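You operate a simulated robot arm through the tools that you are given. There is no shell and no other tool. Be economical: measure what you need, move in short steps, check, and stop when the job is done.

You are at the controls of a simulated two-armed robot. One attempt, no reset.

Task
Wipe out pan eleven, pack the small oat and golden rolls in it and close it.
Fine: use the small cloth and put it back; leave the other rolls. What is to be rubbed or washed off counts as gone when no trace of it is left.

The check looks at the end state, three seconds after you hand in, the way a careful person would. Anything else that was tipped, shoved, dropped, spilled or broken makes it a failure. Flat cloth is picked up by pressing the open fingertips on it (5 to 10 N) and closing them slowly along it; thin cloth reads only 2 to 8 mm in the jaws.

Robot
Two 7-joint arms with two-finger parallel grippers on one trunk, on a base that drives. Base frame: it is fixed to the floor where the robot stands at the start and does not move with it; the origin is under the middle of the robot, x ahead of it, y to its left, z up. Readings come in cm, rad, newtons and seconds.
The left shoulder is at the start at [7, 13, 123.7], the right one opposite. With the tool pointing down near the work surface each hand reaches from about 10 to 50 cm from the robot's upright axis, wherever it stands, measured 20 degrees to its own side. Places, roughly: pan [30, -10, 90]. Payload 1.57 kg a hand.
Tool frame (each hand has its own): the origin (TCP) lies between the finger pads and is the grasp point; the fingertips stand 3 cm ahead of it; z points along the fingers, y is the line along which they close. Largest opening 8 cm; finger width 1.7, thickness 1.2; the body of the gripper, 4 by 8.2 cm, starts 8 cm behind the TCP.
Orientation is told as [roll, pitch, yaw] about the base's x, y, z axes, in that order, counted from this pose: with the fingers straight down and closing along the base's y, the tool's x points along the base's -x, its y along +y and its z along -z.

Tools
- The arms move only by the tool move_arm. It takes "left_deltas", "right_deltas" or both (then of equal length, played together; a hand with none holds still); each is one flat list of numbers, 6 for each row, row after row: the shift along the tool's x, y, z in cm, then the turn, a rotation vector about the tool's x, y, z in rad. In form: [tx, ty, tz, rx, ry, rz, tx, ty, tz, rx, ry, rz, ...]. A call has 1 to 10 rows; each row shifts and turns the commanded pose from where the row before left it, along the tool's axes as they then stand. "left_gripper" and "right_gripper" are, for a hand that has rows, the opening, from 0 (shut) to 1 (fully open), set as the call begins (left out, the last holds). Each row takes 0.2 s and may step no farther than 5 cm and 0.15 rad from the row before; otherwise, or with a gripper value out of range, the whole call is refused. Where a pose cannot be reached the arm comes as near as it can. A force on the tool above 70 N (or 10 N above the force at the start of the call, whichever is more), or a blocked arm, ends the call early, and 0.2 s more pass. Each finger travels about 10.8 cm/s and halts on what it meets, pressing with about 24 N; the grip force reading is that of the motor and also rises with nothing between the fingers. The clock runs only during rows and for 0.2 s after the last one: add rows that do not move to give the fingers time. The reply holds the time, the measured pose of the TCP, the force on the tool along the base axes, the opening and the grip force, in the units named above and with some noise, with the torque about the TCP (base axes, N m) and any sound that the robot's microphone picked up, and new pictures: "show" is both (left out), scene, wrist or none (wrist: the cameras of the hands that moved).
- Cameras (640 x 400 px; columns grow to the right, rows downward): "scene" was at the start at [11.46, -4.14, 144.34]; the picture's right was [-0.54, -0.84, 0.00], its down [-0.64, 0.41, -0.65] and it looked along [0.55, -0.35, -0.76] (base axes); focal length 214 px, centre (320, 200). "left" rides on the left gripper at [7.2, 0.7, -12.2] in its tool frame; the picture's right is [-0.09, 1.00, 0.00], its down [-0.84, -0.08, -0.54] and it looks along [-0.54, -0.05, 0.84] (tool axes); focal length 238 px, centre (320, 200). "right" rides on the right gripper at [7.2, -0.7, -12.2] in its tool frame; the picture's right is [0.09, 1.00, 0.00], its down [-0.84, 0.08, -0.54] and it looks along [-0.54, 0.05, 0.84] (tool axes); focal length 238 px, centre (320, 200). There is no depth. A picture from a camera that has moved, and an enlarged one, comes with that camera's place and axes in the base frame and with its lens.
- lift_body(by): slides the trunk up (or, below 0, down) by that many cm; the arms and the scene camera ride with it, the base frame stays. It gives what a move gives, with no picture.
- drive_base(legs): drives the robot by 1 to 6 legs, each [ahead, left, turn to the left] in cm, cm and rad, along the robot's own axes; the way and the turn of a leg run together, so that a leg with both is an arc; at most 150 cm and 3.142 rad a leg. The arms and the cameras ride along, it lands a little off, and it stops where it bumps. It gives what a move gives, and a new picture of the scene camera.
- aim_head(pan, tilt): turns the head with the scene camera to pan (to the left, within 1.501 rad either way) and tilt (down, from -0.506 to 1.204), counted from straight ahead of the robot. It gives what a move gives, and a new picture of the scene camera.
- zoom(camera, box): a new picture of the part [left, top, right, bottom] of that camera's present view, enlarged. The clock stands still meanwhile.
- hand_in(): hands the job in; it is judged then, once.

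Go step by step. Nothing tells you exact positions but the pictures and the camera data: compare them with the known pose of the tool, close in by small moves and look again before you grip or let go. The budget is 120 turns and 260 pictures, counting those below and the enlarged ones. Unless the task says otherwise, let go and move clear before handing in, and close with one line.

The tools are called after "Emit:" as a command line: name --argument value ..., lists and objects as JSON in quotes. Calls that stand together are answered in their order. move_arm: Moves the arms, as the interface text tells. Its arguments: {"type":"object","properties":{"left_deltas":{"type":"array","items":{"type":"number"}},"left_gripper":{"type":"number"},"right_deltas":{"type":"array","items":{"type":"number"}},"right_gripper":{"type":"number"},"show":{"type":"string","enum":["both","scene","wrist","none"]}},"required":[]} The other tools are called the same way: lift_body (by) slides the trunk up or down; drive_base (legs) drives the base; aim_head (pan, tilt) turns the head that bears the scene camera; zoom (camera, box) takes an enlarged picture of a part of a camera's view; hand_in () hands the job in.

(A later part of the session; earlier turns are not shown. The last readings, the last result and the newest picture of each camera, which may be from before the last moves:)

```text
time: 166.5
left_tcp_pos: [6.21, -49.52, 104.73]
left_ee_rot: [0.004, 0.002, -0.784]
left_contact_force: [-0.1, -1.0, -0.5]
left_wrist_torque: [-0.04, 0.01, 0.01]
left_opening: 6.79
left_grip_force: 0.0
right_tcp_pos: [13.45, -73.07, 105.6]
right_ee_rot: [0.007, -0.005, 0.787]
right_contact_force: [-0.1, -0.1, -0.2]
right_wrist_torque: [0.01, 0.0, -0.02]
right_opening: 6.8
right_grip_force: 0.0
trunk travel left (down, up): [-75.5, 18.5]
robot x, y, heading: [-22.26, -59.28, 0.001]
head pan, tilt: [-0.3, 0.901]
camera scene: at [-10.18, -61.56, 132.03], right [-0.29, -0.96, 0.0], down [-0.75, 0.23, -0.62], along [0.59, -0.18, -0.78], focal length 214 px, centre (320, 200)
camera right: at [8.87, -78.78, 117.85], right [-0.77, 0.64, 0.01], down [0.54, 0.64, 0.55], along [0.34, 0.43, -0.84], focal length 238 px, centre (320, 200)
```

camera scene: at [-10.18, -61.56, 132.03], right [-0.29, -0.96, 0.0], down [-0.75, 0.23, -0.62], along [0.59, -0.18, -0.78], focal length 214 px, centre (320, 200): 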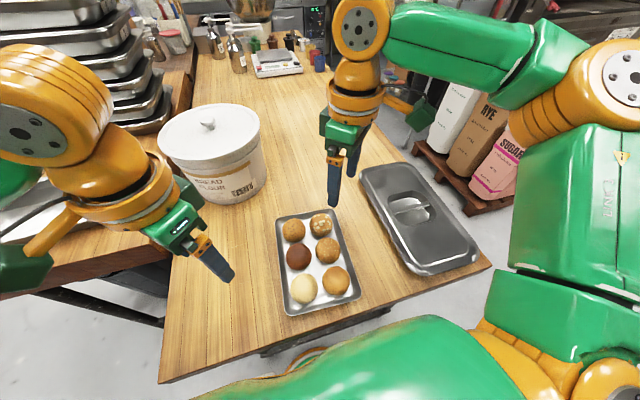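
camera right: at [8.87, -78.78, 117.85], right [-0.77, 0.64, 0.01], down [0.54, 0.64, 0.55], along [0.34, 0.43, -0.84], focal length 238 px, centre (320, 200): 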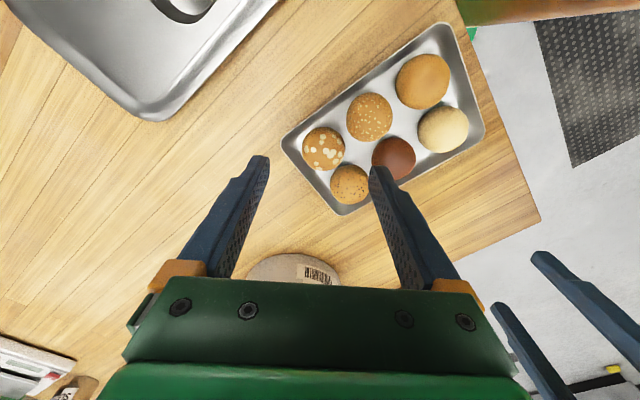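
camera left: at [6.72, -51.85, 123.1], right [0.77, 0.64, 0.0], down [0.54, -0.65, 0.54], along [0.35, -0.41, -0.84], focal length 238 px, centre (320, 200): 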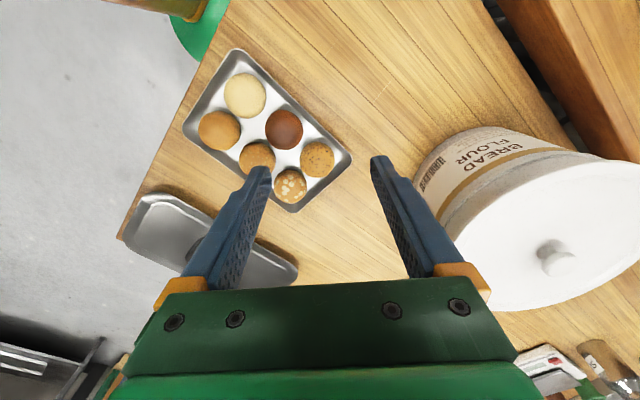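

Oat roll at (15.3,-69.6). Move over it and descend partway.

Emit:
move_arm --right_deltas '[-1.9, 0.57, 0, 0, 0, 0, -1.86, 0.57, 0, 0, 0, 0, 0, 0, 3, 0, 0, 0, 0, 0, 3, 0, 0, 0, 0, 0, 3, 0, 0, 0, 0, 0, 0, 0, 0, 0]' --show "wrist"

```text
time: 167.9
left_tcp_pos: [6.24, -49.64, 104.74]
left_ee_rot: [0.003, 0.003, -0.783]
left_contact_force: [-0.7, 0.2, -0.4]
left_wrist_torque: [0.0, -0.01, 0.01]
left_opening: 6.79
left_grip_force: 0.0
right_tcp_pos: [13.99, -71.92, 96.84]
right_ee_rot: [0.007, -0.006, 0.789]
right_contact_force: [-0.2, -1.7, 0.0]
right_wrist_torque: [-0.01, 0.0, 0.0]
right_opening: 6.8
right_grip_force: 0.1
right hand out of reach, approached as far as the arm can: row 1, 2
trunk travel left (down, up): [-75.5, 18.5]
robot x, y, heading: [-22.18, -59.06, -0.003]
head pan, tilt: [-0.3, 0.901]
camera right: at [9.4, -77.69, 108.92], right [-0.77, 0.64, 0.01], down [0.54, 0.64, 0.55], along [0.34, 0.43, -0.84], focal length 238 px, centre (320, 200)
```

right: 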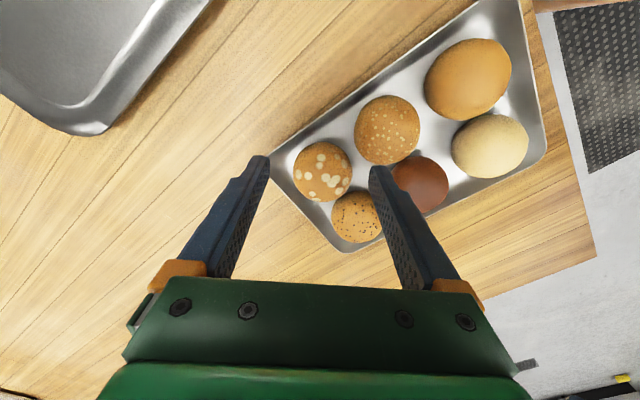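

Emit:
move_arm --right_deltas '[-1.3, 0.28, 0, 0, 0, 0, -1.25, 0.28, 0, 0, 0, 0, 0, 0, 0, 0, 0, 0]' --show "none"

```text
time: 168.7
left_tcp_pos: [6.17, -49.54, 104.77]
left_ee_rot: [0.002, 0.001, -0.783]
left_contact_force: [-0.1, -0.1, 0.8]
left_wrist_torque: [-0.02, -0.04, -0.02]
left_opening: 6.8
left_grip_force: 0.1
right_tcp_pos: [14.6, -71.06, 96.79]
right_ee_rot: [0.007, -0.006, 0.788]
right_contact_force: [0.1, 0.0, 0.4]
right_wrist_torque: [-0.03, 0.01, 0.06]
right_opening: 6.8
right_grip_force: 0.0
right hand out of reach, approached as far as the arm can: row 2
trunk travel left (down, up): [-75.5, 18.5]
robot x, y, heading: [-22.54, -59.0, 0.004]
head pan, tilt: [-0.3, 0.901]
```

Emit:
drive_base --legs '[[1, 1.6, 0]]'

Emit:
move_arm --right_deltas '[0, 0, 0.8, 0, 0, 0, 0, 0, 0, 0, 0, 0]' --show "wrist"

```text
time: 169.4
left_tcp_pos: [7.02, -48.23, 104.74]
left_ee_rot: [0.008, 0.001, -0.784]
left_contact_force: [-0.8, 0.9, 0.8]
left_wrist_torque: [0.03, -0.05, 0.01]
left_opening: 6.79
left_grip_force: 0.1
right_tcp_pos: [15.35, -69.67, 96.85]
right_ee_rot: [0.01, -0.011, 0.789]
right_contact_force: [-0.2, -0.7, -0.6]
right_wrist_torque: [-0.03, -0.01, 0.0]
right_opening: 6.78
right_grip_force: 0.1
trunk travel left (down, up): [-75.5, 18.5]
robot x, y, heading: [-21.63, -57.64, 0.001]
head pan, tilt: [-0.3, 0.901]
camera scene: at [-9.45, -60.32, 132.05], right [-0.29, -0.96, 0.0], down [-0.75, 0.23, -0.62], along [0.6, -0.18, -0.78], focal length 214 px, centre (320, 200)
```

scene: 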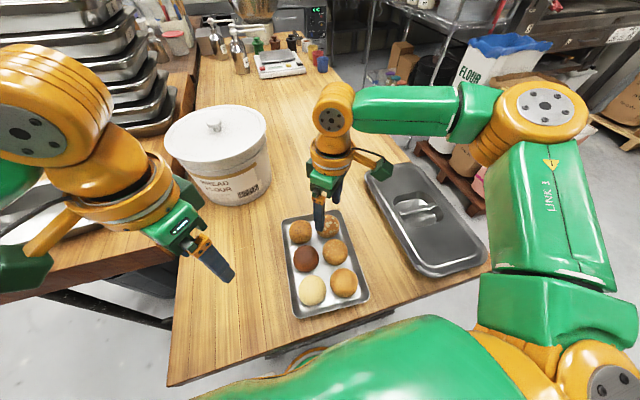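

```text
time: 170.1
left_tcp_pos: [7.08, -48.11, 104.67]
left_ee_rot: [0.003, 0.001, -0.785]
left_contact_force: [0.4, -0.4, 0.2]
left_wrist_torque: [0.01, -0.02, -0.04]
left_opening: 6.8
left_grip_force: 0.0
right_tcp_pos: [15.4, -69.56, 96.0]
right_ee_rot: [0.009, -0.008, 0.788]
right_contact_force: [-1.5, -0.4, -0.9]
right_wrist_torque: [0.01, -0.02, 0.03]
right_opening: 6.8
right_grip_force: 0.0
trunk travel left (down, up): [-75.5, 18.5]
robot x, y, heading: [-21.56, -57.67, 0.005]
head pan, tilt: [-0.3, 0.901]
camera right: at [10.85, -75.25, 108.08], right [-0.77, 0.64, 0.01], down [0.53, 0.64, 0.55], along [0.35, 0.43, -0.84], focal length 238 px, centre (320, 200)
```

right: 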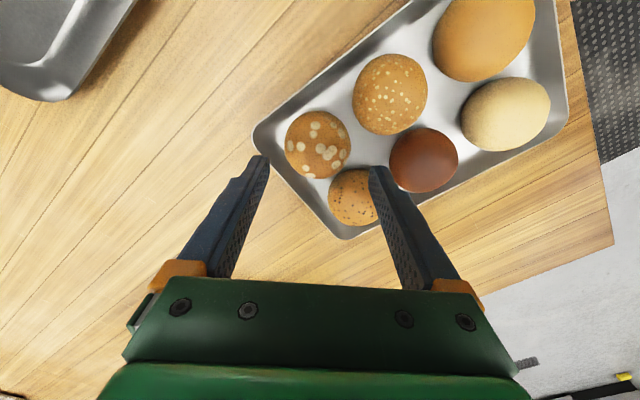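

Aligned. Descend.

Emit:
move_arm --right_deltas '[0, 0, 2, 0, 0, 0, 0, 0, 2, 0, 0, 0, 0, 0, 0, 0, 0, 0]' --show "wrist"

```text
time: 170.8
left_tcp_pos: [7.22, -47.92, 104.62]
left_ee_rot: [0.005, 0.002, -0.782]
left_contact_force: [-0.1, -0.6, 0.6]
left_wrist_torque: [-0.02, -0.01, 0.01]
left_opening: 6.78
left_grip_force: 0.1
right_tcp_pos: [15.03, -69.9, 92.03]
right_ee_rot: [0.006, -0.008, 0.791]
right_contact_force: [0.9, -0.1, 0.2]
right_wrist_torque: [-0.03, -0.01, -0.02]
right_opening: 6.81
right_grip_force: 0.0
right hand out of reach, approached as far as the arm can: row 2
trunk travel left (down, up): [-75.5, 18.5]
robot x, y, heading: [-21.47, -57.99, 0.005]
head pan, tilt: [-0.3, 0.901]
camera right: at [10.48, -75.75, 104.19], right [-0.77, 0.64, 0.01], down [0.54, 0.64, 0.55], along [0.34, 0.43, -0.84], focal length 238 px, centre (320, 200)
```

right: 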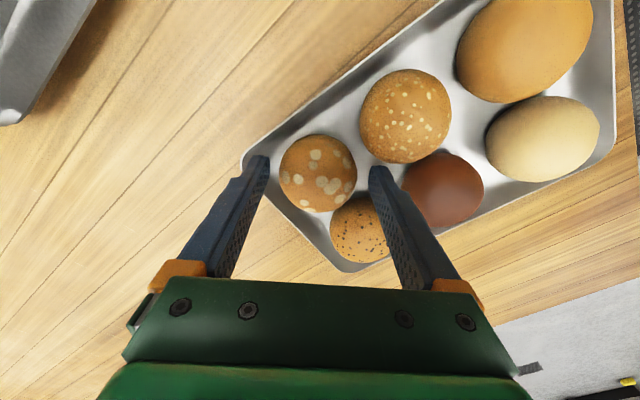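

Nearly at the arm's limit, so use the trunk for the last bit down, then close.

Emit:
lift_body --by -2.0

Emit:
move_arm --right_deltas '[0, 0, 0, 0, 0, 0, 0, 0, 0, 0, 0, 0, 0, 0, 0, 0, 0, 0]' --right_gripper 0.4 --show "wrist"

```text
time: 171.5
left_tcp_pos: [6.86, -47.64, 102.84]
left_ee_rot: [0.003, -0.004, -0.783]
left_contact_force: [0.4, 0.5, -0.2]
left_wrist_torque: [0.0, -0.03, 0.01]
left_opening: 6.79
left_grip_force: 0.1
right_tcp_pos: [14.99, -69.64, 90.32]
right_ee_rot: [0.002, -0.011, 0.789]
right_contact_force: [7.0, 3.7, 32.3]
right_wrist_torque: [-0.12, -0.18, 0.26]
right_opening: 6.57
right_grip_force: 0.1
trunk travel left (down, up): [-73.5, 20.5]
robot x, y, heading: [-21.1, -57.82, 0.006]
head pan, tilt: [-0.3, 0.901]
```

```text
time: 172.3
left_tcp_pos: [6.75, -47.61, 102.86]
left_ee_rot: [0.002, -0.003, -0.785]
left_contact_force: [-0.1, 0.1, 0.2]
left_wrist_torque: [-0.02, -0.02, 0.01]
left_opening: 6.79
left_grip_force: 0.0
right_tcp_pos: [14.78, -69.75, 90.49]
right_ee_rot: [0.0, -0.01, 0.787]
right_contact_force: [10.3, 2.2, 47.8]
right_wrist_torque: [-0.09, -0.25, -0.14]
right_opening: 5.41
right_grip_force: 13.9
trunk travel left (down, up): [-73.5, 20.5]
robot x, y, heading: [-21.21, -57.81, 0.003]
head pan, tilt: [-0.3, 0.901]
camera right: at [10.15, -75.44, 102.47], right [-0.77, 0.64, 0.0], down [0.53, 0.64, 0.55], along [0.35, 0.42, -0.83], focal length 238 px, centre (320, 200)
```

right: 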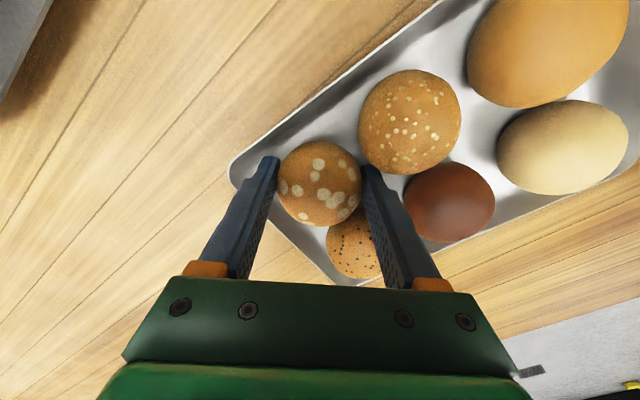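

Roll gripped at 5.4 cm, with the tips resting on the tray. Ease up, firm the grip and lift gently.

Emit:
move_arm --right_deltas '[0, 0, -0.5, 0, 0, 0, 0, 0, 0, 0, 0, 0, 0, 0, 0, 0, 0, 0]' --right_gripper 0.3 --show "none"

Emit:
move_arm --right_deltas '[0, 0, -1, 0, 0, 0, 0, 0, -2, 0, 0, 0, 0, 0, -3, 0, 0, 0, 0, 0, -3, 0, 0, 0, 0, 0, 0, 0, 0, 0]' --show "both"

```text
time: 173.1
left_tcp_pos: [7.26, -48.12, 102.7]
left_ee_rot: [0.004, 0.0, -0.785]
left_contact_force: [0.5, -1.0, 0.0]
left_wrist_torque: [-0.04, 0.01, -0.01]
left_opening: 6.83
left_grip_force: 0.1
right_tcp_pos: [14.98, -70.04, 90.5]
right_ee_rot: [0.008, -0.006, 0.788]
right_contact_force: [0.3, 0.4, -0.5]
right_wrist_torque: [0.01, 0.05, -0.01]
right_opening: 5.43
right_grip_force: 14.2
trunk travel left (down, up): [-73.5, 20.5]
robot x, y, heading: [-21.31, -57.67, 0.002]
head pan, tilt: [-0.3, 0.901]
```

```text
time: 174.3
left_tcp_pos: [7.21, -47.95, 102.8]
left_ee_rot: [0.002, 0.004, -0.785]
left_contact_force: [0.0, 0.1, 0.3]
left_wrist_torque: [-0.05, 0.01, 0.0]
left_opening: 6.82
left_grip_force: 0.1
right_tcp_pos: [15.14, -70.18, 99.53]
right_ee_rot: [0.009, -0.007, 0.789]
right_contact_force: [-0.4, 0.2, 0.0]
right_wrist_torque: [0.03, 0.02, 0.01]
right_opening: 5.38
right_grip_force: 13.7
trunk travel left (down, up): [-73.5, 20.5]
robot x, y, heading: [-21.25, -57.6, 0.003]
head pan, tilt: [-0.3, 0.901]
camera scene: at [-9.19, -59.96, 130.03], right [-0.29, -0.96, 0.0], down [-0.75, 0.23, -0.62], along [0.59, -0.18, -0.78], focal length 214 px, centre (320, 200)
camera right: at [10.55, -75.89, 111.57], right [-0.77, 0.64, 0.01], down [0.54, 0.64, 0.55], along [0.34, 0.43, -0.84], focal length 238 px, centre (320, 200)
```

scene: 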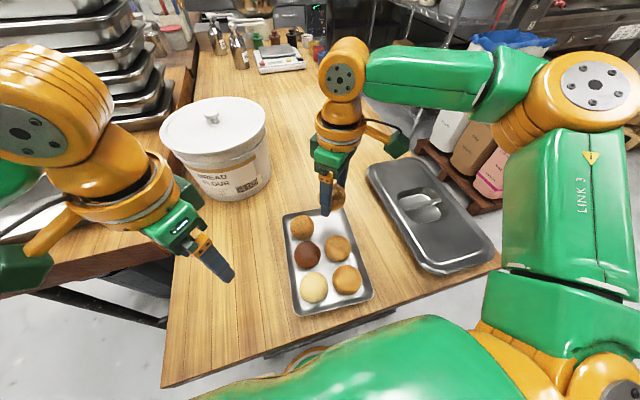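
right: 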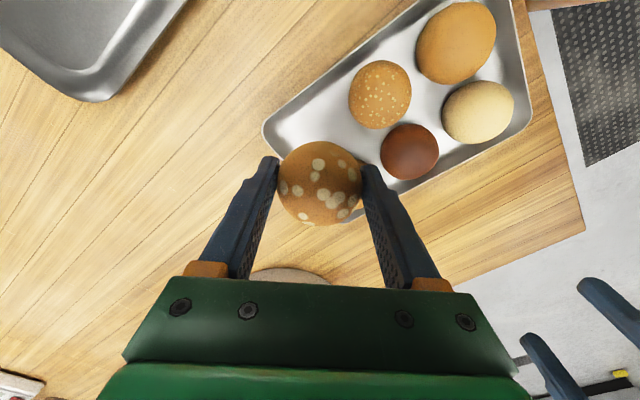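

Oat roll held. Raise it, then shift the robot right and back so the left hand can take the golden roll at (2.1,-68.6).

Emit:
move_arm --right_deltas '[0, 0, -4, 0, 0, 0, 0, 0, -4, 0, 0, 0]' --show "none"

Emit:
drive_base --legs '[[-8, -17, 0]]'

Emit:
move_arm --left_deltas '[0, 0, 0, 0, 0, 0, 0, 0, 0, 0, 0, 0]' --show "wrist"

```text
time: 174.9
left_tcp_pos: [7.11, -47.99, 102.8]
left_ee_rot: [0.004, 0.001, -0.784]
left_contact_force: [0.1, 0.5, -0.7]
left_wrist_torque: [0.03, -0.02, 0.03]
left_opening: 6.82
left_grip_force: 0.1
right_tcp_pos: [14.48, -72.13, 107.81]
right_ee_rot: [0.005, -0.01, 0.79]
right_contact_force: [0.6, 0.3, 0.3]
right_wrist_torque: [0.02, 0.05, 0.01]
right_opening: 5.43
right_grip_force: 14.1
right hand out of reach, approached as far as the arm can: row 1, 2
trunk travel left (down, up): [-73.5, 20.5]
robot x, y, heading: [-21.49, -57.53, 0.0]
head pan, tilt: [-0.3, 0.901]
```

```text
time: 176.5
left_tcp_pos: [-0.72, -65.07, 102.72]
left_ee_rot: [0.002, 0.0, -0.786]
left_contact_force: [0.2, 0.4, 0.4]
left_wrist_torque: [-0.03, 0.02, 0.01]
left_opening: 6.78
left_grip_force: 0.0
right_tcp_pos: [6.65, -88.96, 107.59]
right_ee_rot: [0.007, -0.005, 0.786]
right_contact_force: [-0.2, -0.1, -0.4]
right_wrist_torque: [0.0, -0.03, 0.0]
right_opening: 5.4
right_grip_force: 14.2
trunk travel left (down, up): [-73.5, 20.5]
robot x, y, heading: [-29.02, -74.7, -0.002]
head pan, tilt: [-0.3, 0.901]
camera scene: at [-17.08, -76.77, 130.03], right [-0.29, -0.96, 0.0], down [-0.75, 0.23, -0.62], along [0.59, -0.18, -0.78], focal length 214 px, centre (320, 200)
```

scene: 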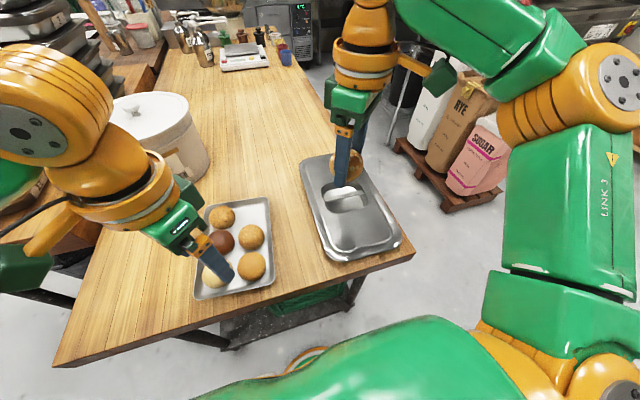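

```text
time: 177.1
left_tcp_pos: [-0.76, -65.0, 102.68]
left_ee_rot: [0.003, 0.002, -0.785]
left_contact_force: [-0.3, -0.3, 0.0]
left_wrist_torque: [0.0, 0.01, 0.0]
left_opening: 6.78
left_grip_force: 0.1
right_tcp_pos: [6.6, -89.22, 107.61]
right_ee_rot: [0.007, -0.006, 0.787]
right_contact_force: [-0.5, 0.4, -1.1]
right_wrist_torque: [0.01, -0.02, -0.02]
right_opening: 5.39
right_grip_force: 14.4
trunk travel left (down, up): [-73.5, 20.5]
robot x, y, heading: [-29.46, -75.06, -0.001]
head pan, tilt: [-0.3, 0.901]
camera left: at [-5.43, -59.63, 114.85], right [0.77, 0.64, 0.0], down [0.54, -0.65, 0.54], along [0.35, -0.41, -0.84], focal length 238 px, centre (320, 200)
```

left: 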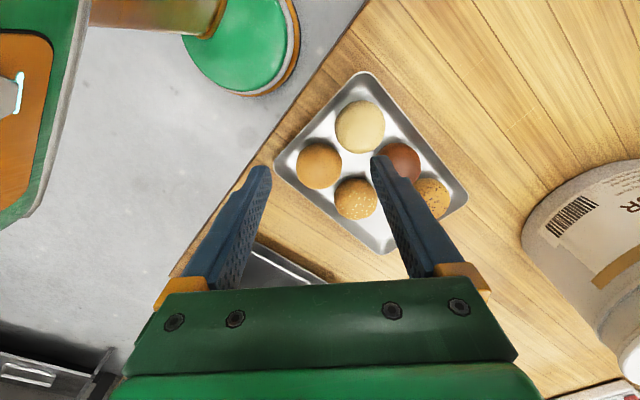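

Golden at (2.1,-68.5). Move the left hand over it and lower.

Emit:
move_arm --left_deltas '[-2.25, -0.22, 0, 0, 0, 0, -2.25, -0.22, 0, 0, 0, 0, 0, 0, 3, 0, 0, 0, 0, 0, 3, 0, 0, 0, 0, 0, 0, 0, 0, 0]' --left_gripper 0.96 --show "wrist"

```text
time: 178.3
left_tcp_pos: [2.02, -68.56, 96.66]
left_ee_rot: [0.001, 0.001, -0.785]
left_contact_force: [0.4, 0.4, -0.5]
left_wrist_torque: [0.0, -0.03, 0.0]
left_opening: 7.68
left_grip_force: 0.1
right_tcp_pos: [6.6, -89.27, 107.5]
right_ee_rot: [0.008, -0.008, 0.786]
right_contact_force: [-0.4, 0.4, 0.0]
right_wrist_torque: [-0.04, 0.0, 0.02]
right_opening: 5.4
right_grip_force: 14.1
trunk travel left (down, up): [-73.5, 20.5]
robot x, y, heading: [-29.15, -74.85, -0.0]
head pan, tilt: [-0.3, 0.901]
camera left: at [-2.61, -63.16, 108.81], right [0.77, 0.64, 0.0], down [0.54, -0.65, 0.54], along [0.35, -0.41, -0.84], focal length 238 px, centre (320, 200)
```

left: 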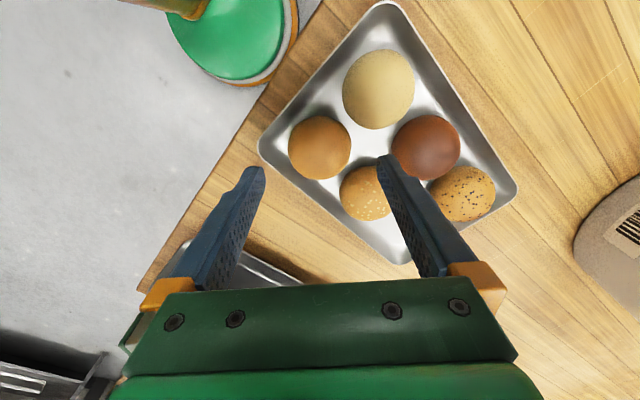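

Emit:
move_arm --left_deltas '[0, 0, 2, 0, 0, 0, 0, 0, 2, 0, 0, 0, 0, 0, 1.4, 0, 0, 0, 0, 0, 0, 0, 0, 0]' --show "wrist"

```text
time: 179.3
left_tcp_pos: [2.06, -68.57, 91.37]
left_ee_rot: [0.003, -0.001, -0.785]
left_contact_force: [2.0, 1.3, 12.9]
left_wrist_torque: [-0.39, 0.35, 0.02]
left_opening: 7.41
left_grip_force: 0.0
right_tcp_pos: [6.5, -89.15, 107.61]
right_ee_rot: [0.008, -0.008, 0.787]
right_contact_force: [0.3, 0.0, -0.4]
right_wrist_torque: [0.01, 0.01, 0.0]
right_opening: 5.4
right_grip_force: 14.0
trunk travel left (down, up): [-73.5, 20.5]
robot x, y, heading: [-29.26, -74.82, -0.003]
head pan, tilt: [-0.3, 0.901]
camera left: at [-2.72, -63.11, 103.45], right [0.77, 0.64, 0.0], down [0.54, -0.65, 0.54], along [0.35, -0.41, -0.84], focal length 238 px, centre (320, 200)
```

left: 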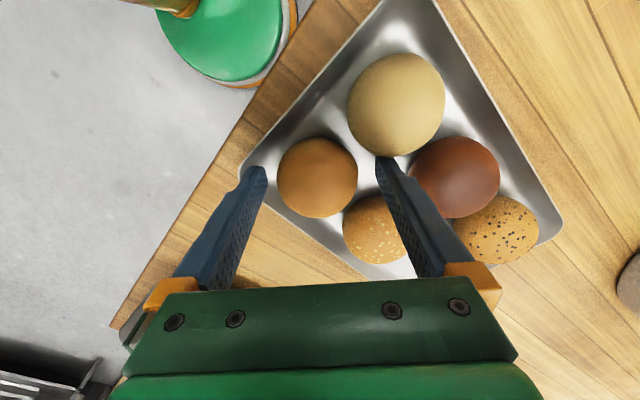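

The outer tip is touching the tray wall lightly; close now.

Emit:
move_arm --left_deltas '[0, 0, -0.3, 0, 0, 0, 0, 0, 0, 0, 0, 0, 0, 0, 0, 0, 0, 0]' --left_gripper 0.4 --show "none"

Emit:
move_arm --left_deltas '[0, 0, -1, 0, 0, 0, 0, 0, -2, 0, 0, 0, 0, 0, -3, 0, 0, 0, 0, 0, -4, 0, 0, 0, 0, 0, 0, 0, 0, 0]' --show "both"

```text
time: 180.1
left_tcp_pos: [1.99, -68.56, 91.64]
left_ee_rot: [0.004, 0.0, -0.785]
left_contact_force: [0.7, 0.3, 0.3]
left_wrist_torque: [0.01, -0.02, -0.02]
left_opening: 5.31
left_grip_force: 14.2
right_tcp_pos: [6.55, -89.28, 107.55]
right_ee_rot: [0.009, -0.008, 0.787]
right_contact_force: [0.4, -0.3, -0.1]
right_wrist_torque: [0.0, 0.02, 0.0]
right_opening: 5.38
right_grip_force: 14.2
trunk travel left (down, up): [-73.5, 20.5]
robot x, y, heading: [-29.45, -74.73, 0.002]
head pan, tilt: [-0.3, 0.901]
```

```text
time: 181.3
left_tcp_pos: [2.27, -68.48, 101.45]
left_ee_rot: [0.003, 0.003, -0.786]
left_contact_force: [-0.6, -0.3, 0.5]
left_wrist_torque: [-0.01, 0.03, -0.01]
left_opening: 5.3
left_grip_force: 14.1
right_tcp_pos: [6.66, -89.24, 107.54]
right_ee_rot: [0.008, -0.006, 0.788]
right_contact_force: [0.2, 0.1, 0.1]
right_wrist_torque: [-0.01, 0.01, -0.01]
right_opening: 5.4
right_grip_force: 14.0
trunk travel left (down, up): [-73.5, 20.5]
robot x, y, heading: [-29.38, -74.23, 0.001]
head pan, tilt: [-0.3, 0.901]
camera scene: at [-17.17, -76.98, 130.03], right [-0.29, -0.96, 0.0], down [-0.75, 0.23, -0.62], along [0.59, -0.18, -0.78], focal length 214 px, centre (320, 200)
camera left: at [-2.45, -63.17, 113.67], right [0.77, 0.64, 0.0], down [0.54, -0.65, 0.54], along [0.35, -0.41, -0.84], focal length 238 px, centre (320, 200)
```

scene: 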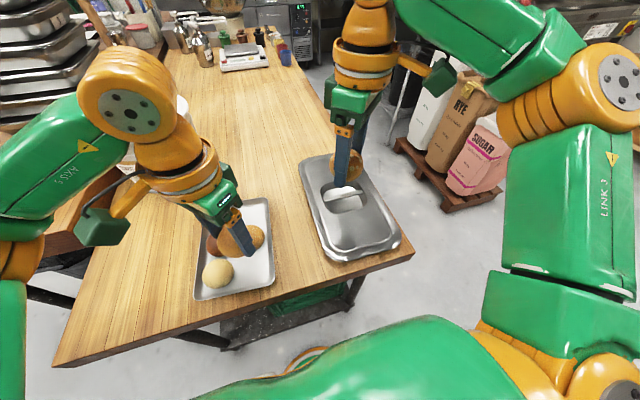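
left: 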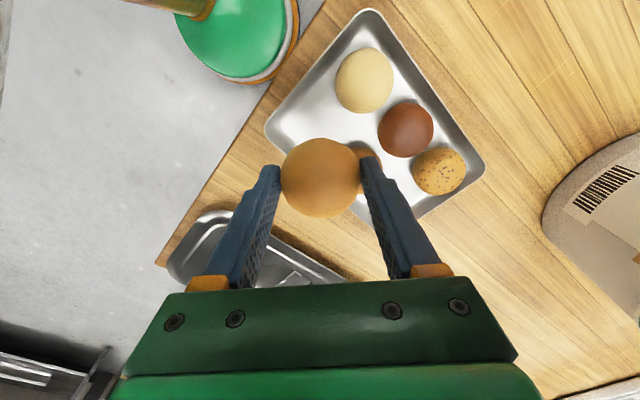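

Both rolls are held. Raise the trunk and drive back to the pan.

Emit:
lift_body --by 12

Emit:
drive_base --legs '[[0, 70, 0], [22, 0, 0]]'

Emit:
aim_head --pan 0.0 --tilt 0.95

```text
time: 182.8
left_tcp_pos: [2.22, -68.57, 113.54]
left_ee_rot: [0.003, 0.002, -0.785]
left_contact_force: [0.6, -1.2, 0.1]
left_wrist_torque: [-0.02, 0.0, 0.02]
left_opening: 5.29
left_grip_force: 14.2
right_tcp_pos: [6.68, -89.25, 119.56]
right_ee_rot: [0.007, -0.007, 0.787]
right_contact_force: [-0.2, 0.9, -1.3]
right_wrist_torque: [0.03, 0.0, -0.01]
right_opening: 5.4
right_grip_force: 13.8
trunk travel left (down, up): [-85.5, 8.5]
robot x, y, heading: [-29.48, -74.9, 0.003]
head pan, tilt: [-0.3, 0.901]
```

```text
time: 187.9
left_tcp_pos: [24.33, 2.01, 113.59]
left_ee_rot: [0.006, -0.002, -0.79]
left_contact_force: [-0.6, 0.5, 0.2]
left_wrist_torque: [-0.01, 0.0, 0.01]
left_opening: 5.27
left_grip_force: 14.3
right_tcp_pos: [28.57, -18.63, 119.69]
right_ee_rot: [0.004, -0.008, 0.782]
right_contact_force: [0.5, -0.8, -0.2]
right_wrist_torque: [-0.01, -0.02, -0.04]
right_opening: 5.35
right_grip_force: 13.6
trunk travel left (down, up): [-85.5, 8.5]
robot x, y, heading: [-6.99, -3.88, -0.006]
head pan, tilt: [-0.3, 0.901]
camera scene: at [4.76, -6.33, 142.07], right [-0.3, -0.95, 0.0], down [-0.75, 0.23, -0.62], along [0.59, -0.19, -0.78], focal length 214 px, centre (320, 200)
```

scene: 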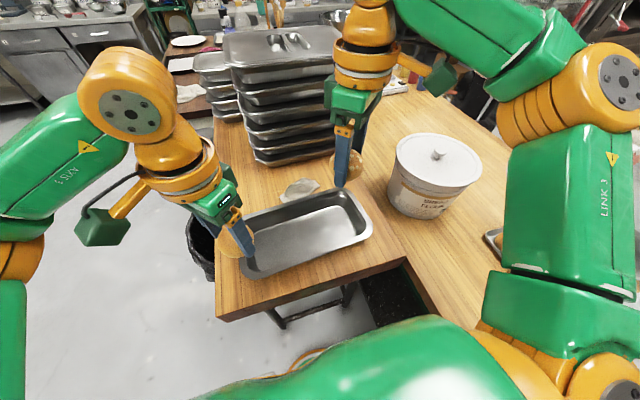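

```text
time: 188.8
left_tcp_pos: [24.61, 2.04, 113.53]
left_ee_rot: [0.003, 0.001, -0.791]
left_contact_force: [0.7, -0.5, 0.7]
left_wrist_torque: [0.03, 0.02, 0.04]
left_opening: 5.26
left_grip_force: 14.4
right_tcp_pos: [28.83, -18.65, 119.58]
right_ee_rot: [0.01, -0.008, 0.782]
right_contact_force: [-0.8, 0.3, 0.2]
right_wrist_torque: [0.0, -0.02, -0.02]
right_opening: 5.38
right_grip_force: 14.4
trunk travel left (down, up): [-85.5, 8.5]
robot x, y, heading: [-6.87, -4.17, -0.002]
head pan, tilt: [0.0, 0.949]
camera scene: at [5.3, -4.09, 141.67], right [0.0, -1.0, 0.0], down [-0.81, 0.0, -0.58], along [0.58, 0.0, -0.81], focal length 214 px, centre (320, 200)
```

scene: 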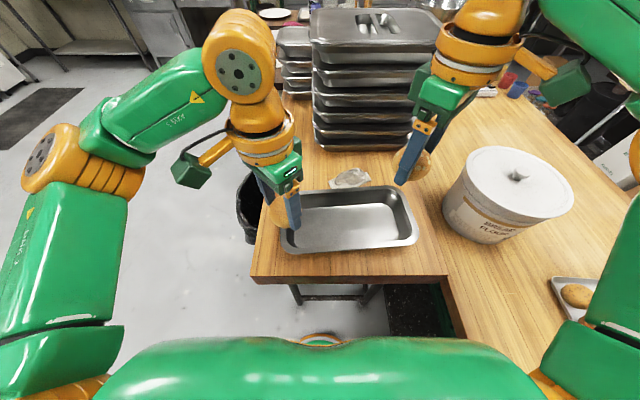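

Pan rim spans about x 24–41, y -25–4. Lower the trunk and bring both rolls above the pan: right to (33,-17.5), left to (33,-4.5).

Emit:
lift_body --by -5

Emit:
move_arm --right_deltas '[-1.25, -0.7, 1, 0, 0, 0, -1.25, -0.7, 1, 0, 0, 0, -1.25, -0.78, 2, 0, 0, 0, 0, 0, 2, 0, 0, 0, 0, 0, 0, 0, 0, 0]' --left_deltas '[-2.7, 0.35, 0, 0, 0, 0, -2.7, 0.35, 0, 0, 0, 0, -2.6, 0.35, 0, 0, 0, 0, -2.5, 0.32, 0, 0, 0, 0, 0, 0, 0, 0, 0, 0]' --show "both"

```text
time: 189.7
left_tcp_pos: [24.6, 2.09, 108.56]
left_ee_rot: [0.004, 0.005, -0.79]
left_contact_force: [-0.4, 0.4, 0.2]
left_wrist_torque: [0.03, 0.01, 0.0]
left_opening: 5.26
left_grip_force: 14.0
right_tcp_pos: [28.88, -18.62, 114.64]
right_ee_rot: [0.005, -0.007, 0.782]
right_contact_force: [0.0, 0.4, -0.9]
right_wrist_torque: [0.02, 0.0, 0.0]
right_opening: 5.39
right_grip_force: 13.4
trunk travel left (down, up): [-80.5, 13.5]
robot x, y, heading: [-6.84, -4.03, -0.006]
head pan, tilt: [0.0, 0.949]
```

```text
time: 190.9
left_tcp_pos: [32.86, -4.39, 108.36]
left_ee_rot: [0.003, 0.0, -0.79]
left_contact_force: [0.2, -0.2, -0.4]
left_wrist_torque: [0.01, -0.04, 0.02]
left_opening: 5.24
left_grip_force: 14.1
right_tcp_pos: [30.97, -19.09, 109.53]
right_ee_rot: [0.008, -0.008, 0.782]
right_contact_force: [0.3, -0.5, 0.3]
right_wrist_torque: [-0.04, -0.02, 0.01]
right_opening: 5.37
right_grip_force: 14.3
right hand out of reach, approached as far as the arm can: row 1, 2, 3
trunk travel left (down, up): [-80.5, 13.5]
robot x, y, heading: [-7.04, -3.82, -0.006]
head pan, tilt: [0.0, 0.949]
camera scene: at [5.24, -4.08, 136.67], right [0.0, -1.0, 0.0], down [-0.81, 0.0, -0.58], along [0.58, 0.0, -0.81], focal length 214 px, centre (320, 200)
camera right: at [26.4, -24.72, 121.6], right [-0.77, 0.64, 0.01], down [0.54, 0.64, 0.55], along [0.35, 0.43, -0.84], focal length 238 px, centre (320, 200)
camera left: at [28.18, 1.0, 120.47], right [0.77, 0.63, 0.0], down [0.53, -0.65, 0.54], along [0.35, -0.42, -0.84], focal length 238 px, centre (320, 200)
```

scene: 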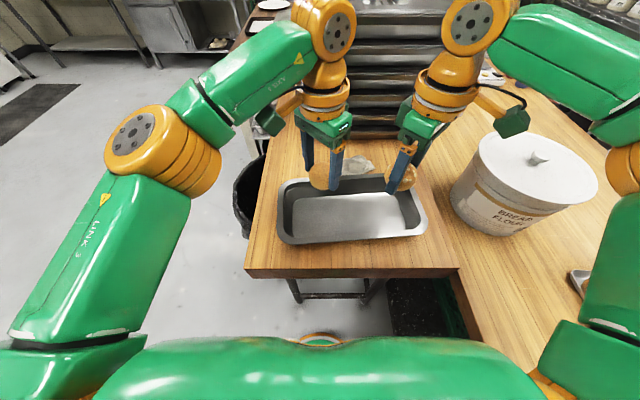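
right: 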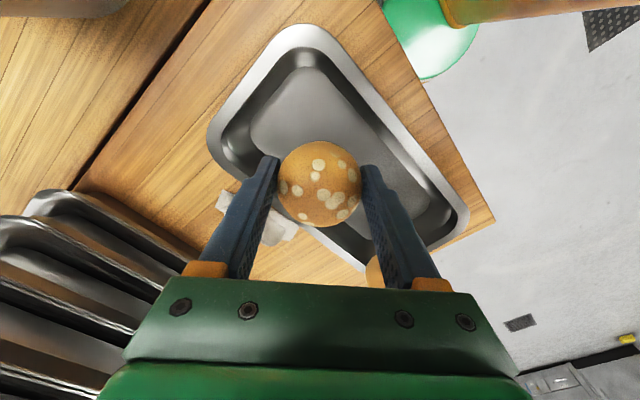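
left: 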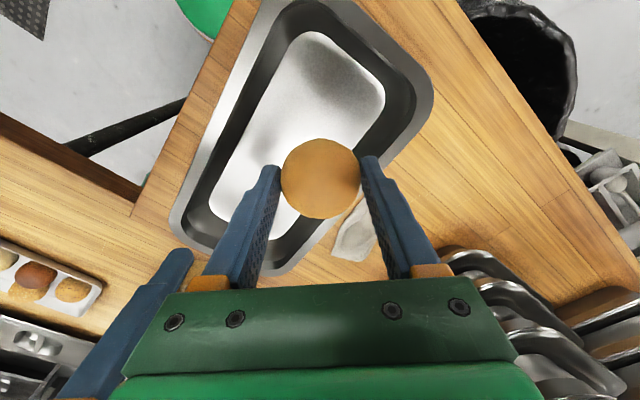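

Both are over the pan. Descend both hands into it.

Emit:
move_arm --right_deltas '[0, 0, 3.2, 0, 0, 0, 0, 0, 3.2, 0, 0, 0, 0, 0, 3.2, 0, 0, 0, -0.7, -0.7, 2.6, 0, 0, 0, 0, 0, 0, 0, 0, 0]' --left_deltas '[0, 0, 2.8, 0, 0, 0, 0, 0, 2.8, 0, 0, 0, 0, 0, 2.8, 0, 0, 0, 0, 0, 2.4, 0, 0, 0, 0, 0, 0, 0, 0, 0]' --show "wrist"

```text
time: 192.1
left_tcp_pos: [32.84, -4.18, 97.44]
left_ee_rot: [0.004, 0.001, -0.79]
left_contact_force: [0.2, -0.6, 0.1]
left_wrist_torque: [0.0, -0.02, 0.01]
left_opening: 5.26
left_grip_force: 14.0
right_tcp_pos: [31.89, -18.8, 97.38]
right_ee_rot: [0.008, -0.009, 0.782]
right_contact_force: [0.4, 0.2, -0.7]
right_wrist_torque: [-0.03, -0.02, 0.0]
right_opening: 5.4
right_grip_force: 13.8
trunk travel left (down, up): [-80.5, 13.5]
robot x, y, heading: [-6.82, -3.95, -0.004]
head pan, tilt: [0.0, 0.949]
camera right: at [27.26, -24.51, 109.46], right [-0.77, 0.64, 0.01], down [0.54, 0.64, 0.55], along [0.35, 0.43, -0.84], focal length 238 px, centre (320, 200)
camera left: at [28.26, 1.11, 109.64], right [0.77, 0.64, 0.0], down [0.53, -0.65, 0.54], along [0.35, -0.42, -0.84], focal length 238 px, centre (320, 200)
```

right: 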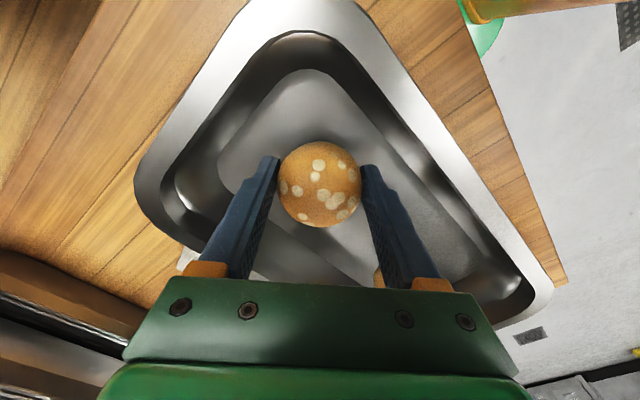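
left: 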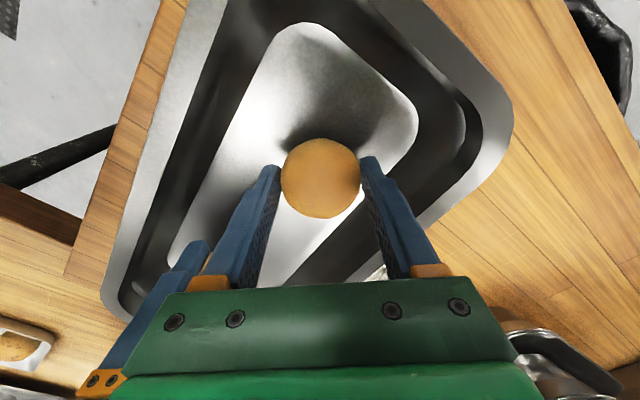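

Emit:
move_arm --right_deltas '[0, 0, 0.7, 0, 0, 0, 0, 0, 0.6, 0, 0, 0, 0, 0, 0, 0, 0, 0]' --left_deltas '[0, 0, 0.3, 0, 0, 0, 0, 0, 0.4, 0, 0, 0, 0, 0, 0, 0, 0, 0]' --show "none"

```text
time: 192.9
left_tcp_pos: [32.87, -4.37, 96.89]
left_ee_rot: [0.003, 0.002, -0.79]
left_contact_force: [0.0, 0.3, 0.1]
left_wrist_torque: [0.03, 0.0, -0.05]
left_opening: 5.26
left_grip_force: 14.1
right_tcp_pos: [31.7, -18.95, 96.04]
right_ee_rot: [0.007, -0.01, 0.781]
right_contact_force: [0.2, 0.2, -0.5]
right_wrist_torque: [-0.01, 0.01, 0.02]
right_opening: 5.38
right_grip_force: 13.7
trunk travel left (down, up): [-80.5, 13.5]
robot x, y, heading: [-7.01, -3.99, -0.004]
head pan, tilt: [0.0, 0.949]
```

Emit:
move_arm --right_deltas '[0, 0, 0.4, 0, 0, 0, 0, 0, 0, 0, 0, 0]' --left_deltas '[0, 0, 0.4, 0, 0, 0, 0, 0, 0, 0, 0, 0]' --show "none"

Emit:
move_arm --right_deltas '[0, 0, 0, 0, 0, 0, 0, 0, 0, 0, 0, 0]' --left_deltas '[0, 0, 0.3, 0, 0, 0, 0, 0, 0, 0, 0, 0]' --show "none"

```text
time: 193.5
left_tcp_pos: [32.98, -4.48, 96.52]
left_ee_rot: [0.005, 0.003, -0.79]
left_contact_force: [-0.5, 0.2, -0.8]
left_wrist_torque: [-0.01, -0.01, -0.01]
left_opening: 5.28
left_grip_force: 13.5
right_tcp_pos: [31.69, -18.95, 95.8]
right_ee_rot: [0.008, -0.008, 0.782]
right_contact_force: [-0.2, 0.1, -0.5]
right_wrist_torque: [-0.03, 0.01, -0.04]
right_opening: 5.38
right_grip_force: 13.9
right hand out of reach, approached as far as the arm can: row 1
trunk travel left (down, up): [-80.5, 13.5]
robot x, y, heading: [-7.05, -4.0, -0.004]
head pan, tilt: [0.0, 0.949]
```

```text
time: 194.1
left_tcp_pos: [32.98, -4.36, 96.33]
left_ee_rot: [0.005, 0.0, -0.792]
left_contact_force: [2.5, 0.6, 8.3]
left_wrist_torque: [0.04, -0.08, 0.0]
left_opening: 5.25
left_grip_force: 14.3
right_tcp_pos: [31.65, -18.94, 95.83]
right_ee_rot: [0.008, -0.01, 0.782]
right_contact_force: [-0.5, -0.5, 0.5]
right_wrist_torque: [0.02, 0.0, -0.01]
right_opening: 5.42
right_grip_force: 14.0
trunk travel left (down, up): [-80.5, 13.5]
robot x, y, heading: [-6.45, -4.04, -0.007]
head pan, tilt: [0.0, 0.949]
```

Left roll touches down; right is a few mm above the floor. Release both, then rise.

Emit:
move_arm --right_deltas '[0, 0, 0, 0, 0, 0, 0, 0, 0, 0, 0, 0, 0, 0, -2, 0, 0, 0, 0, 0, -3, 0, 0, 0, 0, 0, -4, 0, 0, 0, 0, 0, -4, 0, 0, 0, 0, 0, 0, 0, 0, 0]' --left_deltas '[0, 0, 0, 0, 0, 0, 0, 0, 0, 0, 0, 0, 0, 0, -2, 0, 0, 0, 0, 0, -3, 0, 0, 0, 0, 0, -4, 0, 0, 0, 0, 0, -4, 0, 0, 0, 0, 0, 0, 0, 0, 0]' --right_gripper 0.85 --left_gripper 0.85 --show "both"

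```text
time: 195.7
left_tcp_pos: [32.82, -4.53, 109.4]
left_ee_rot: [0.003, 0.003, -0.79]
left_contact_force: [0.6, 0.4, -0.3]
left_wrist_torque: [-0.04, 0.02, 0.0]
left_opening: 6.81
left_grip_force: 0.2
right_tcp_pos: [31.7, -19.08, 108.73]
right_ee_rot: [0.009, -0.009, 0.782]
right_contact_force: [-1.0, -0.3, 1.0]
right_wrist_torque: [-0.05, 0.01, 0.02]
right_opening: 6.79
right_grip_force: 0.1
trunk travel left (down, up): [-80.5, 13.5]
robot x, y, heading: [-6.79, -4.23, -0.006]
head pan, tilt: [0.0, 0.949]
camera scene: at [5.29, -4.1, 136.67], right [0.0, -1.0, 0.0], down [-0.81, 0.0, -0.58], along [0.58, 0.0, -0.81], focal length 214 px, centre (320, 200)
camera right: at [27.11, -24.77, 120.76], right [-0.77, 0.64, 0.01], down [0.54, 0.64, 0.55], along [0.35, 0.43, -0.84], focal length 238 px, centre (320, 200)
camera left: at [28.23, 0.89, 121.46], right [0.77, 0.63, 0.0], down [0.53, -0.65, 0.54], along [0.35, -0.42, -0.84], focal length 238 px, centre (320, 200)
```

scene: 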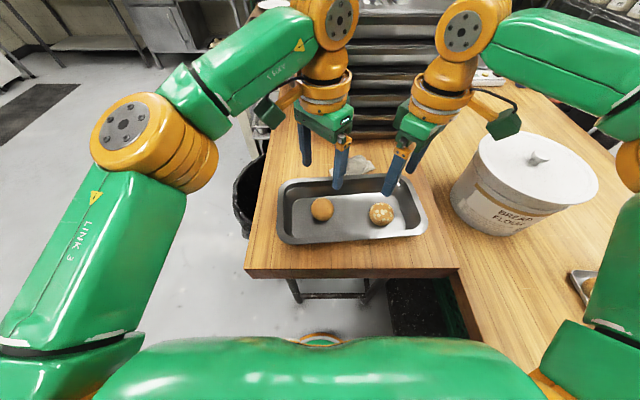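
right: 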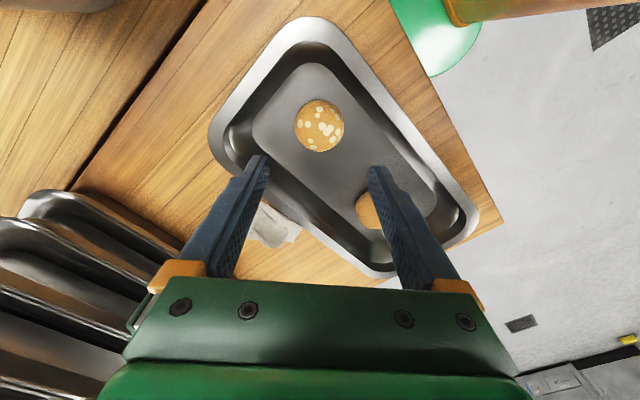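
left: 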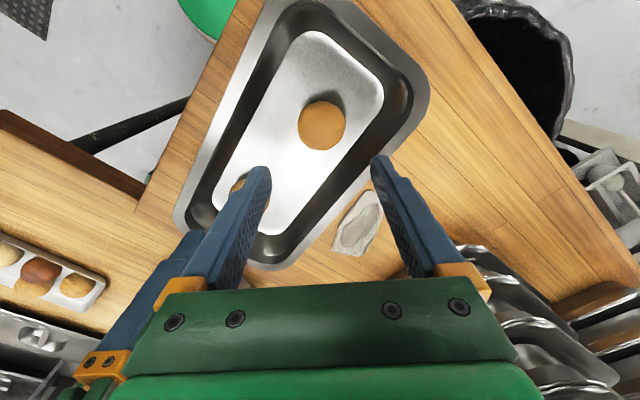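

Both rolls sit in a clean-looking pan. Now the lid: centred about (14.3,-93), long side along x with the handle bar along y, so I need the right gripper closing along x. Prepare the hands and drive over.

Emit:
move_arm --right_deltas '[0, 0, -1, 0, 0, -0.13, 0, 0, -1, 0, 0, -0.13, 0, 0, 0, 0, 0, -0.13, 0, 0, 0, 0, 0, -0.13, 0, 0, 0, 0, 0, -0.13, 0, 0, 0, 0, 0, -0.13, 0, 0, 0, 0, 0, 0]' --left_deltas '[3.18, -0.35, -1, 0, 0, 0, 3.18, -0.35, -1, 0, 0, 0, 3.18, -0.35, 0, 0, 0, 0, 3.18, -0.35, 0, 0, 0, 0, 0, 0, 0, 0, 0, 0, 0, 0, 0, 0, 0, 0, 0, 0, 0, 0, 0, 0]' --right_gripper 0.55 --show "none"

Emit:
zoom --camera "scene" --box '[265, 165, 445, 265]'

Emit:
drive_base --legs '[[-18, 0, 0], [0, -74, 0]]'

Emit:
aim_head --pan -0.3 --tilt 0.9

```text
time: 197.3
left_tcp_pos: [22.94, 3.62, 110.99]
left_ee_rot: [0.004, 0.0, -0.791]
left_contact_force: [0.3, -0.3, -0.8]
left_wrist_torque: [0.0, 0.03, 0.02]
left_opening: 6.81
left_grip_force: 0.1
right_tcp_pos: [31.76, -19.47, 110.8]
right_ee_rot: [-0.001, -0.012, 1.562]
right_contact_force: [-0.1, -0.3, -0.5]
right_wrist_torque: [0.01, 0.02, 0.0]
right_opening: 4.39
right_grip_force: 0.0
right hand out of reach, approached as far as the arm can: row 2
trunk travel left (down, up): [-80.5, 13.5]
robot x, y, heading: [-6.9, -4.2, 0.0]
head pan, tilt: [0.0, 0.949]
```

```text
3.56 times, centred on (355, 215) of scene
camera zoom: at [5.21, -4.05, 136.67], right [0.0, -1.0, 0.0], down [-0.81, 0.0, -0.58], along [0.58, 0.0, -0.81], focal length 763 px, centre (196, 147)
```

zoom: 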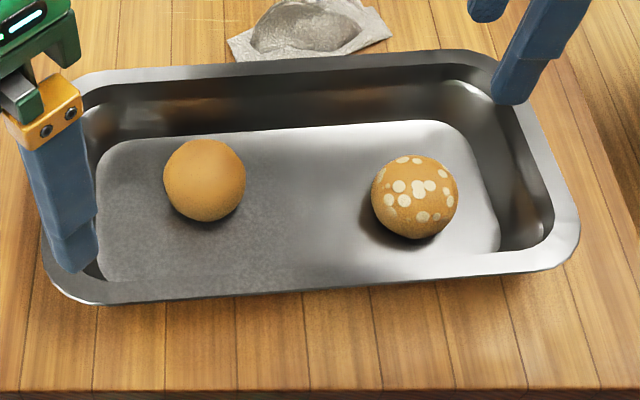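

```text
time: 202.4
left_tcp_pos: [5.02, -69.86, 111.1]
left_ee_rot: [0.003, 0.001, -0.772]
left_contact_force: [-0.3, -0.5, -1.0]
left_wrist_torque: [-0.03, -0.03, -0.01]
left_opening: 6.8
left_grip_force: 0.0
right_tcp_pos: [14.29, -92.73, 110.88]
right_ee_rot: [0.0, -0.013, 1.58]
right_contact_force: [0.4, -0.7, -0.1]
right_wrist_torque: [-0.02, 0.01, -0.01]
right_opening: 4.4
right_grip_force: 0.0
trunk travel left (down, up): [-80.5, 13.5]
robot x, y, heading: [-24.57, -77.79, 0.016]
head pan, tilt: [0.0, 0.949]
camera scene: at [-12.56, -77.83, 136.67], right [0.01, -1.0, 0.0], down [-0.81, -0.01, -0.58], along [0.58, 0.01, -0.81], focal length 214 px, centre (320, 200)
```

scene: 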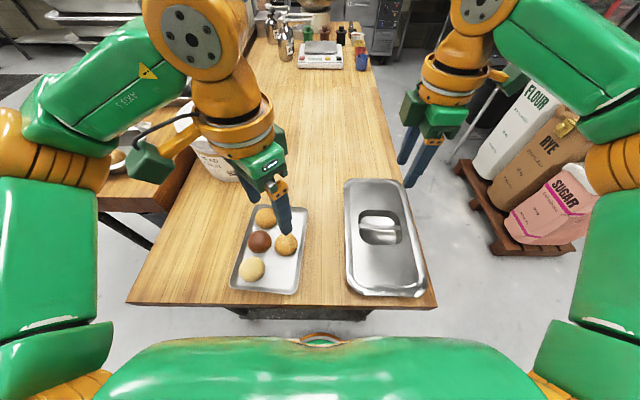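

```text
time: 203.2
left_tcp_pos: [5.04, -70.05, 111.17]
left_ee_rot: [0.005, 0.001, -0.771]
left_contact_force: [-0.5, -0.7, 0.0]
left_wrist_torque: [-0.02, -0.03, 0.04]
left_opening: 6.8
left_grip_force: 0.0
right_tcp_pos: [14.25, -92.9, 110.88]
right_ee_rot: [-0.001, -0.011, 1.58]
right_contact_force: [0.7, -0.1, 0.1]
right_wrist_torque: [-0.02, 0.0, -0.03]
right_opening: 4.39
right_grip_force: 0.0
trunk travel left (down, up): [-80.5, 13.5]
robot x, y, heading: [-24.47, -78.3, 0.017]
head pan, tilt: [-0.3, 0.901]
camera scene: at [-12.59, -80.2, 137.03], right [-0.28, -0.96, 0.0], down [-0.75, 0.22, -0.62], along [0.6, -0.17, -0.78], focal length 214 px, centre (320, 200)
```

scene: 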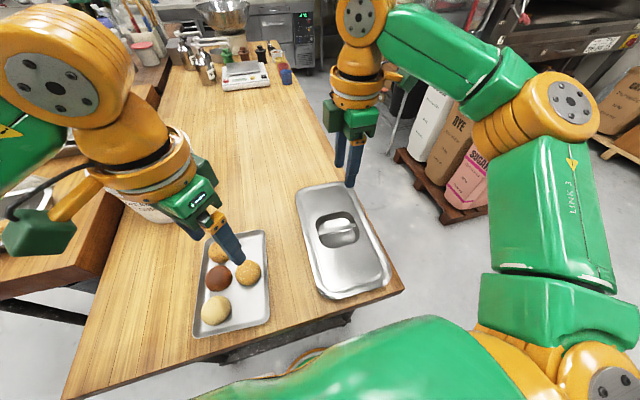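

Lid handle at about (14.2,-92.3). Lower the trunk and check with the wrist camera.

Emit:
lift_body --by -7

Emit:
move_arm --right_deltas '[0, 0, 2, 0, 0.012, 0.045, 0, 0, 2, 0, 0, 0, 0, 0, 0, 0, 0, 0]' --show "wrist"

```text
time: 204.3
left_tcp_pos: [5.03, -69.91, 104.18]
left_ee_rot: [0.003, 0.001, -0.77]
left_contact_force: [-0.2, 0.4, 0.1]
left_wrist_torque: [-0.01, 0.01, 0.0]
left_opening: 6.8
left_grip_force: 0.0
right_tcp_pos: [14.21, -92.8, 103.98]
right_ee_rot: [-0.001, -0.014, 1.581]
right_contact_force: [0.1, 0.0, 0.0]
right_wrist_torque: [-0.01, -0.01, 0.0]
right_opening: 4.4
right_grip_force: 0.0
trunk travel left (down, up): [-73.5, 20.5]
robot x, y, heading: [-24.42, -77.95, 0.015]
head pan, tilt: [-0.3, 0.901]
```

```text
time: 205.1
left_tcp_pos: [5.14, -69.94, 104.15]
left_ee_rot: [0.005, 0.001, -0.772]
left_contact_force: [0.5, -0.2, -0.8]
left_wrist_torque: [-0.01, 0.02, 0.01]
left_opening: 6.79
left_grip_force: 0.0
right_tcp_pos: [14.18, -92.76, 99.81]
right_ee_rot: [-0.003, 0.0, 1.533]
right_contact_force: [-0.6, -0.6, -0.3]
right_wrist_torque: [-0.02, 0.02, 0.03]
right_opening: 4.43
right_grip_force: 0.1
trunk travel left (down, up): [-73.5, 20.5]
robot x, y, heading: [-24.79, -78.24, 0.016]
head pan, tilt: [-0.3, 0.901]
camera right: at [14.62, -100.07, 112.02], right [-1.0, -0.05, 0.0], down [-0.05, 0.84, 0.54], along [-0.03, 0.54, -0.84], focal length 238 px, centre (320, 200)
```

right: 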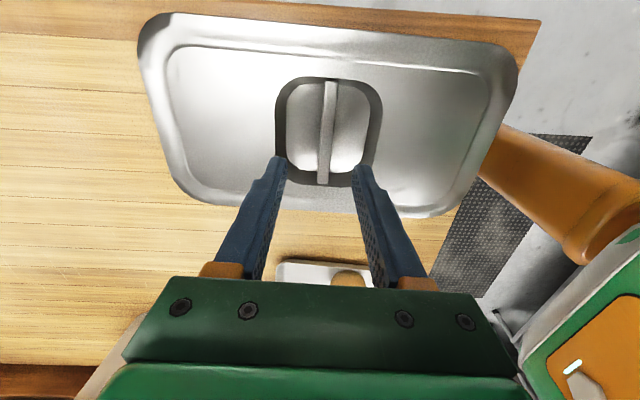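

Emit:
move_arm --right_deltas '[0.48, 0.68, 2, 0, 0, 0, 0, 0, 2, 0, 0, 0, 0, 0, 2, 0, 0, 0, 0, 0, 0, 0, 0, 0]' --show "wrist"

```text
time: 206.1
left_tcp_pos: [5.1, -70.1, 104.15]
left_ee_rot: [0.005, 0.003, -0.771]
left_contact_force: [-0.5, 0.0, -0.7]
left_wrist_torque: [0.0, 0.0, -0.01]
left_opening: 6.82
left_grip_force: 0.1
right_tcp_pos: [13.67, -93.18, 93.81]
right_ee_rot: [0.001, 0.001, 1.535]
right_contact_force: [0.7, 0.0, 0.5]
right_wrist_torque: [0.01, 0.0, -0.04]
right_opening: 4.4
right_grip_force: 0.1
trunk travel left (down, up): [-73.5, 20.5]
robot x, y, heading: [-24.69, -77.88, 0.016]
head pan, tilt: [-0.3, 0.901]
camera right: at [14.05, -100.5, 106.09], right [-1.0, -0.06, 0.0], down [-0.05, 0.84, 0.54], along [-0.03, 0.54, -0.84], focal length 238 px, centre (320, 200)
```

right: 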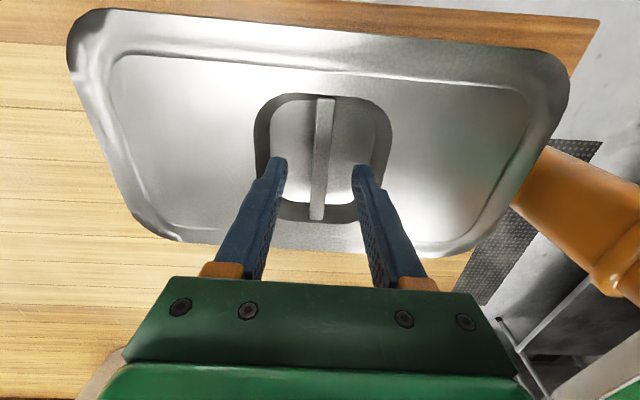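

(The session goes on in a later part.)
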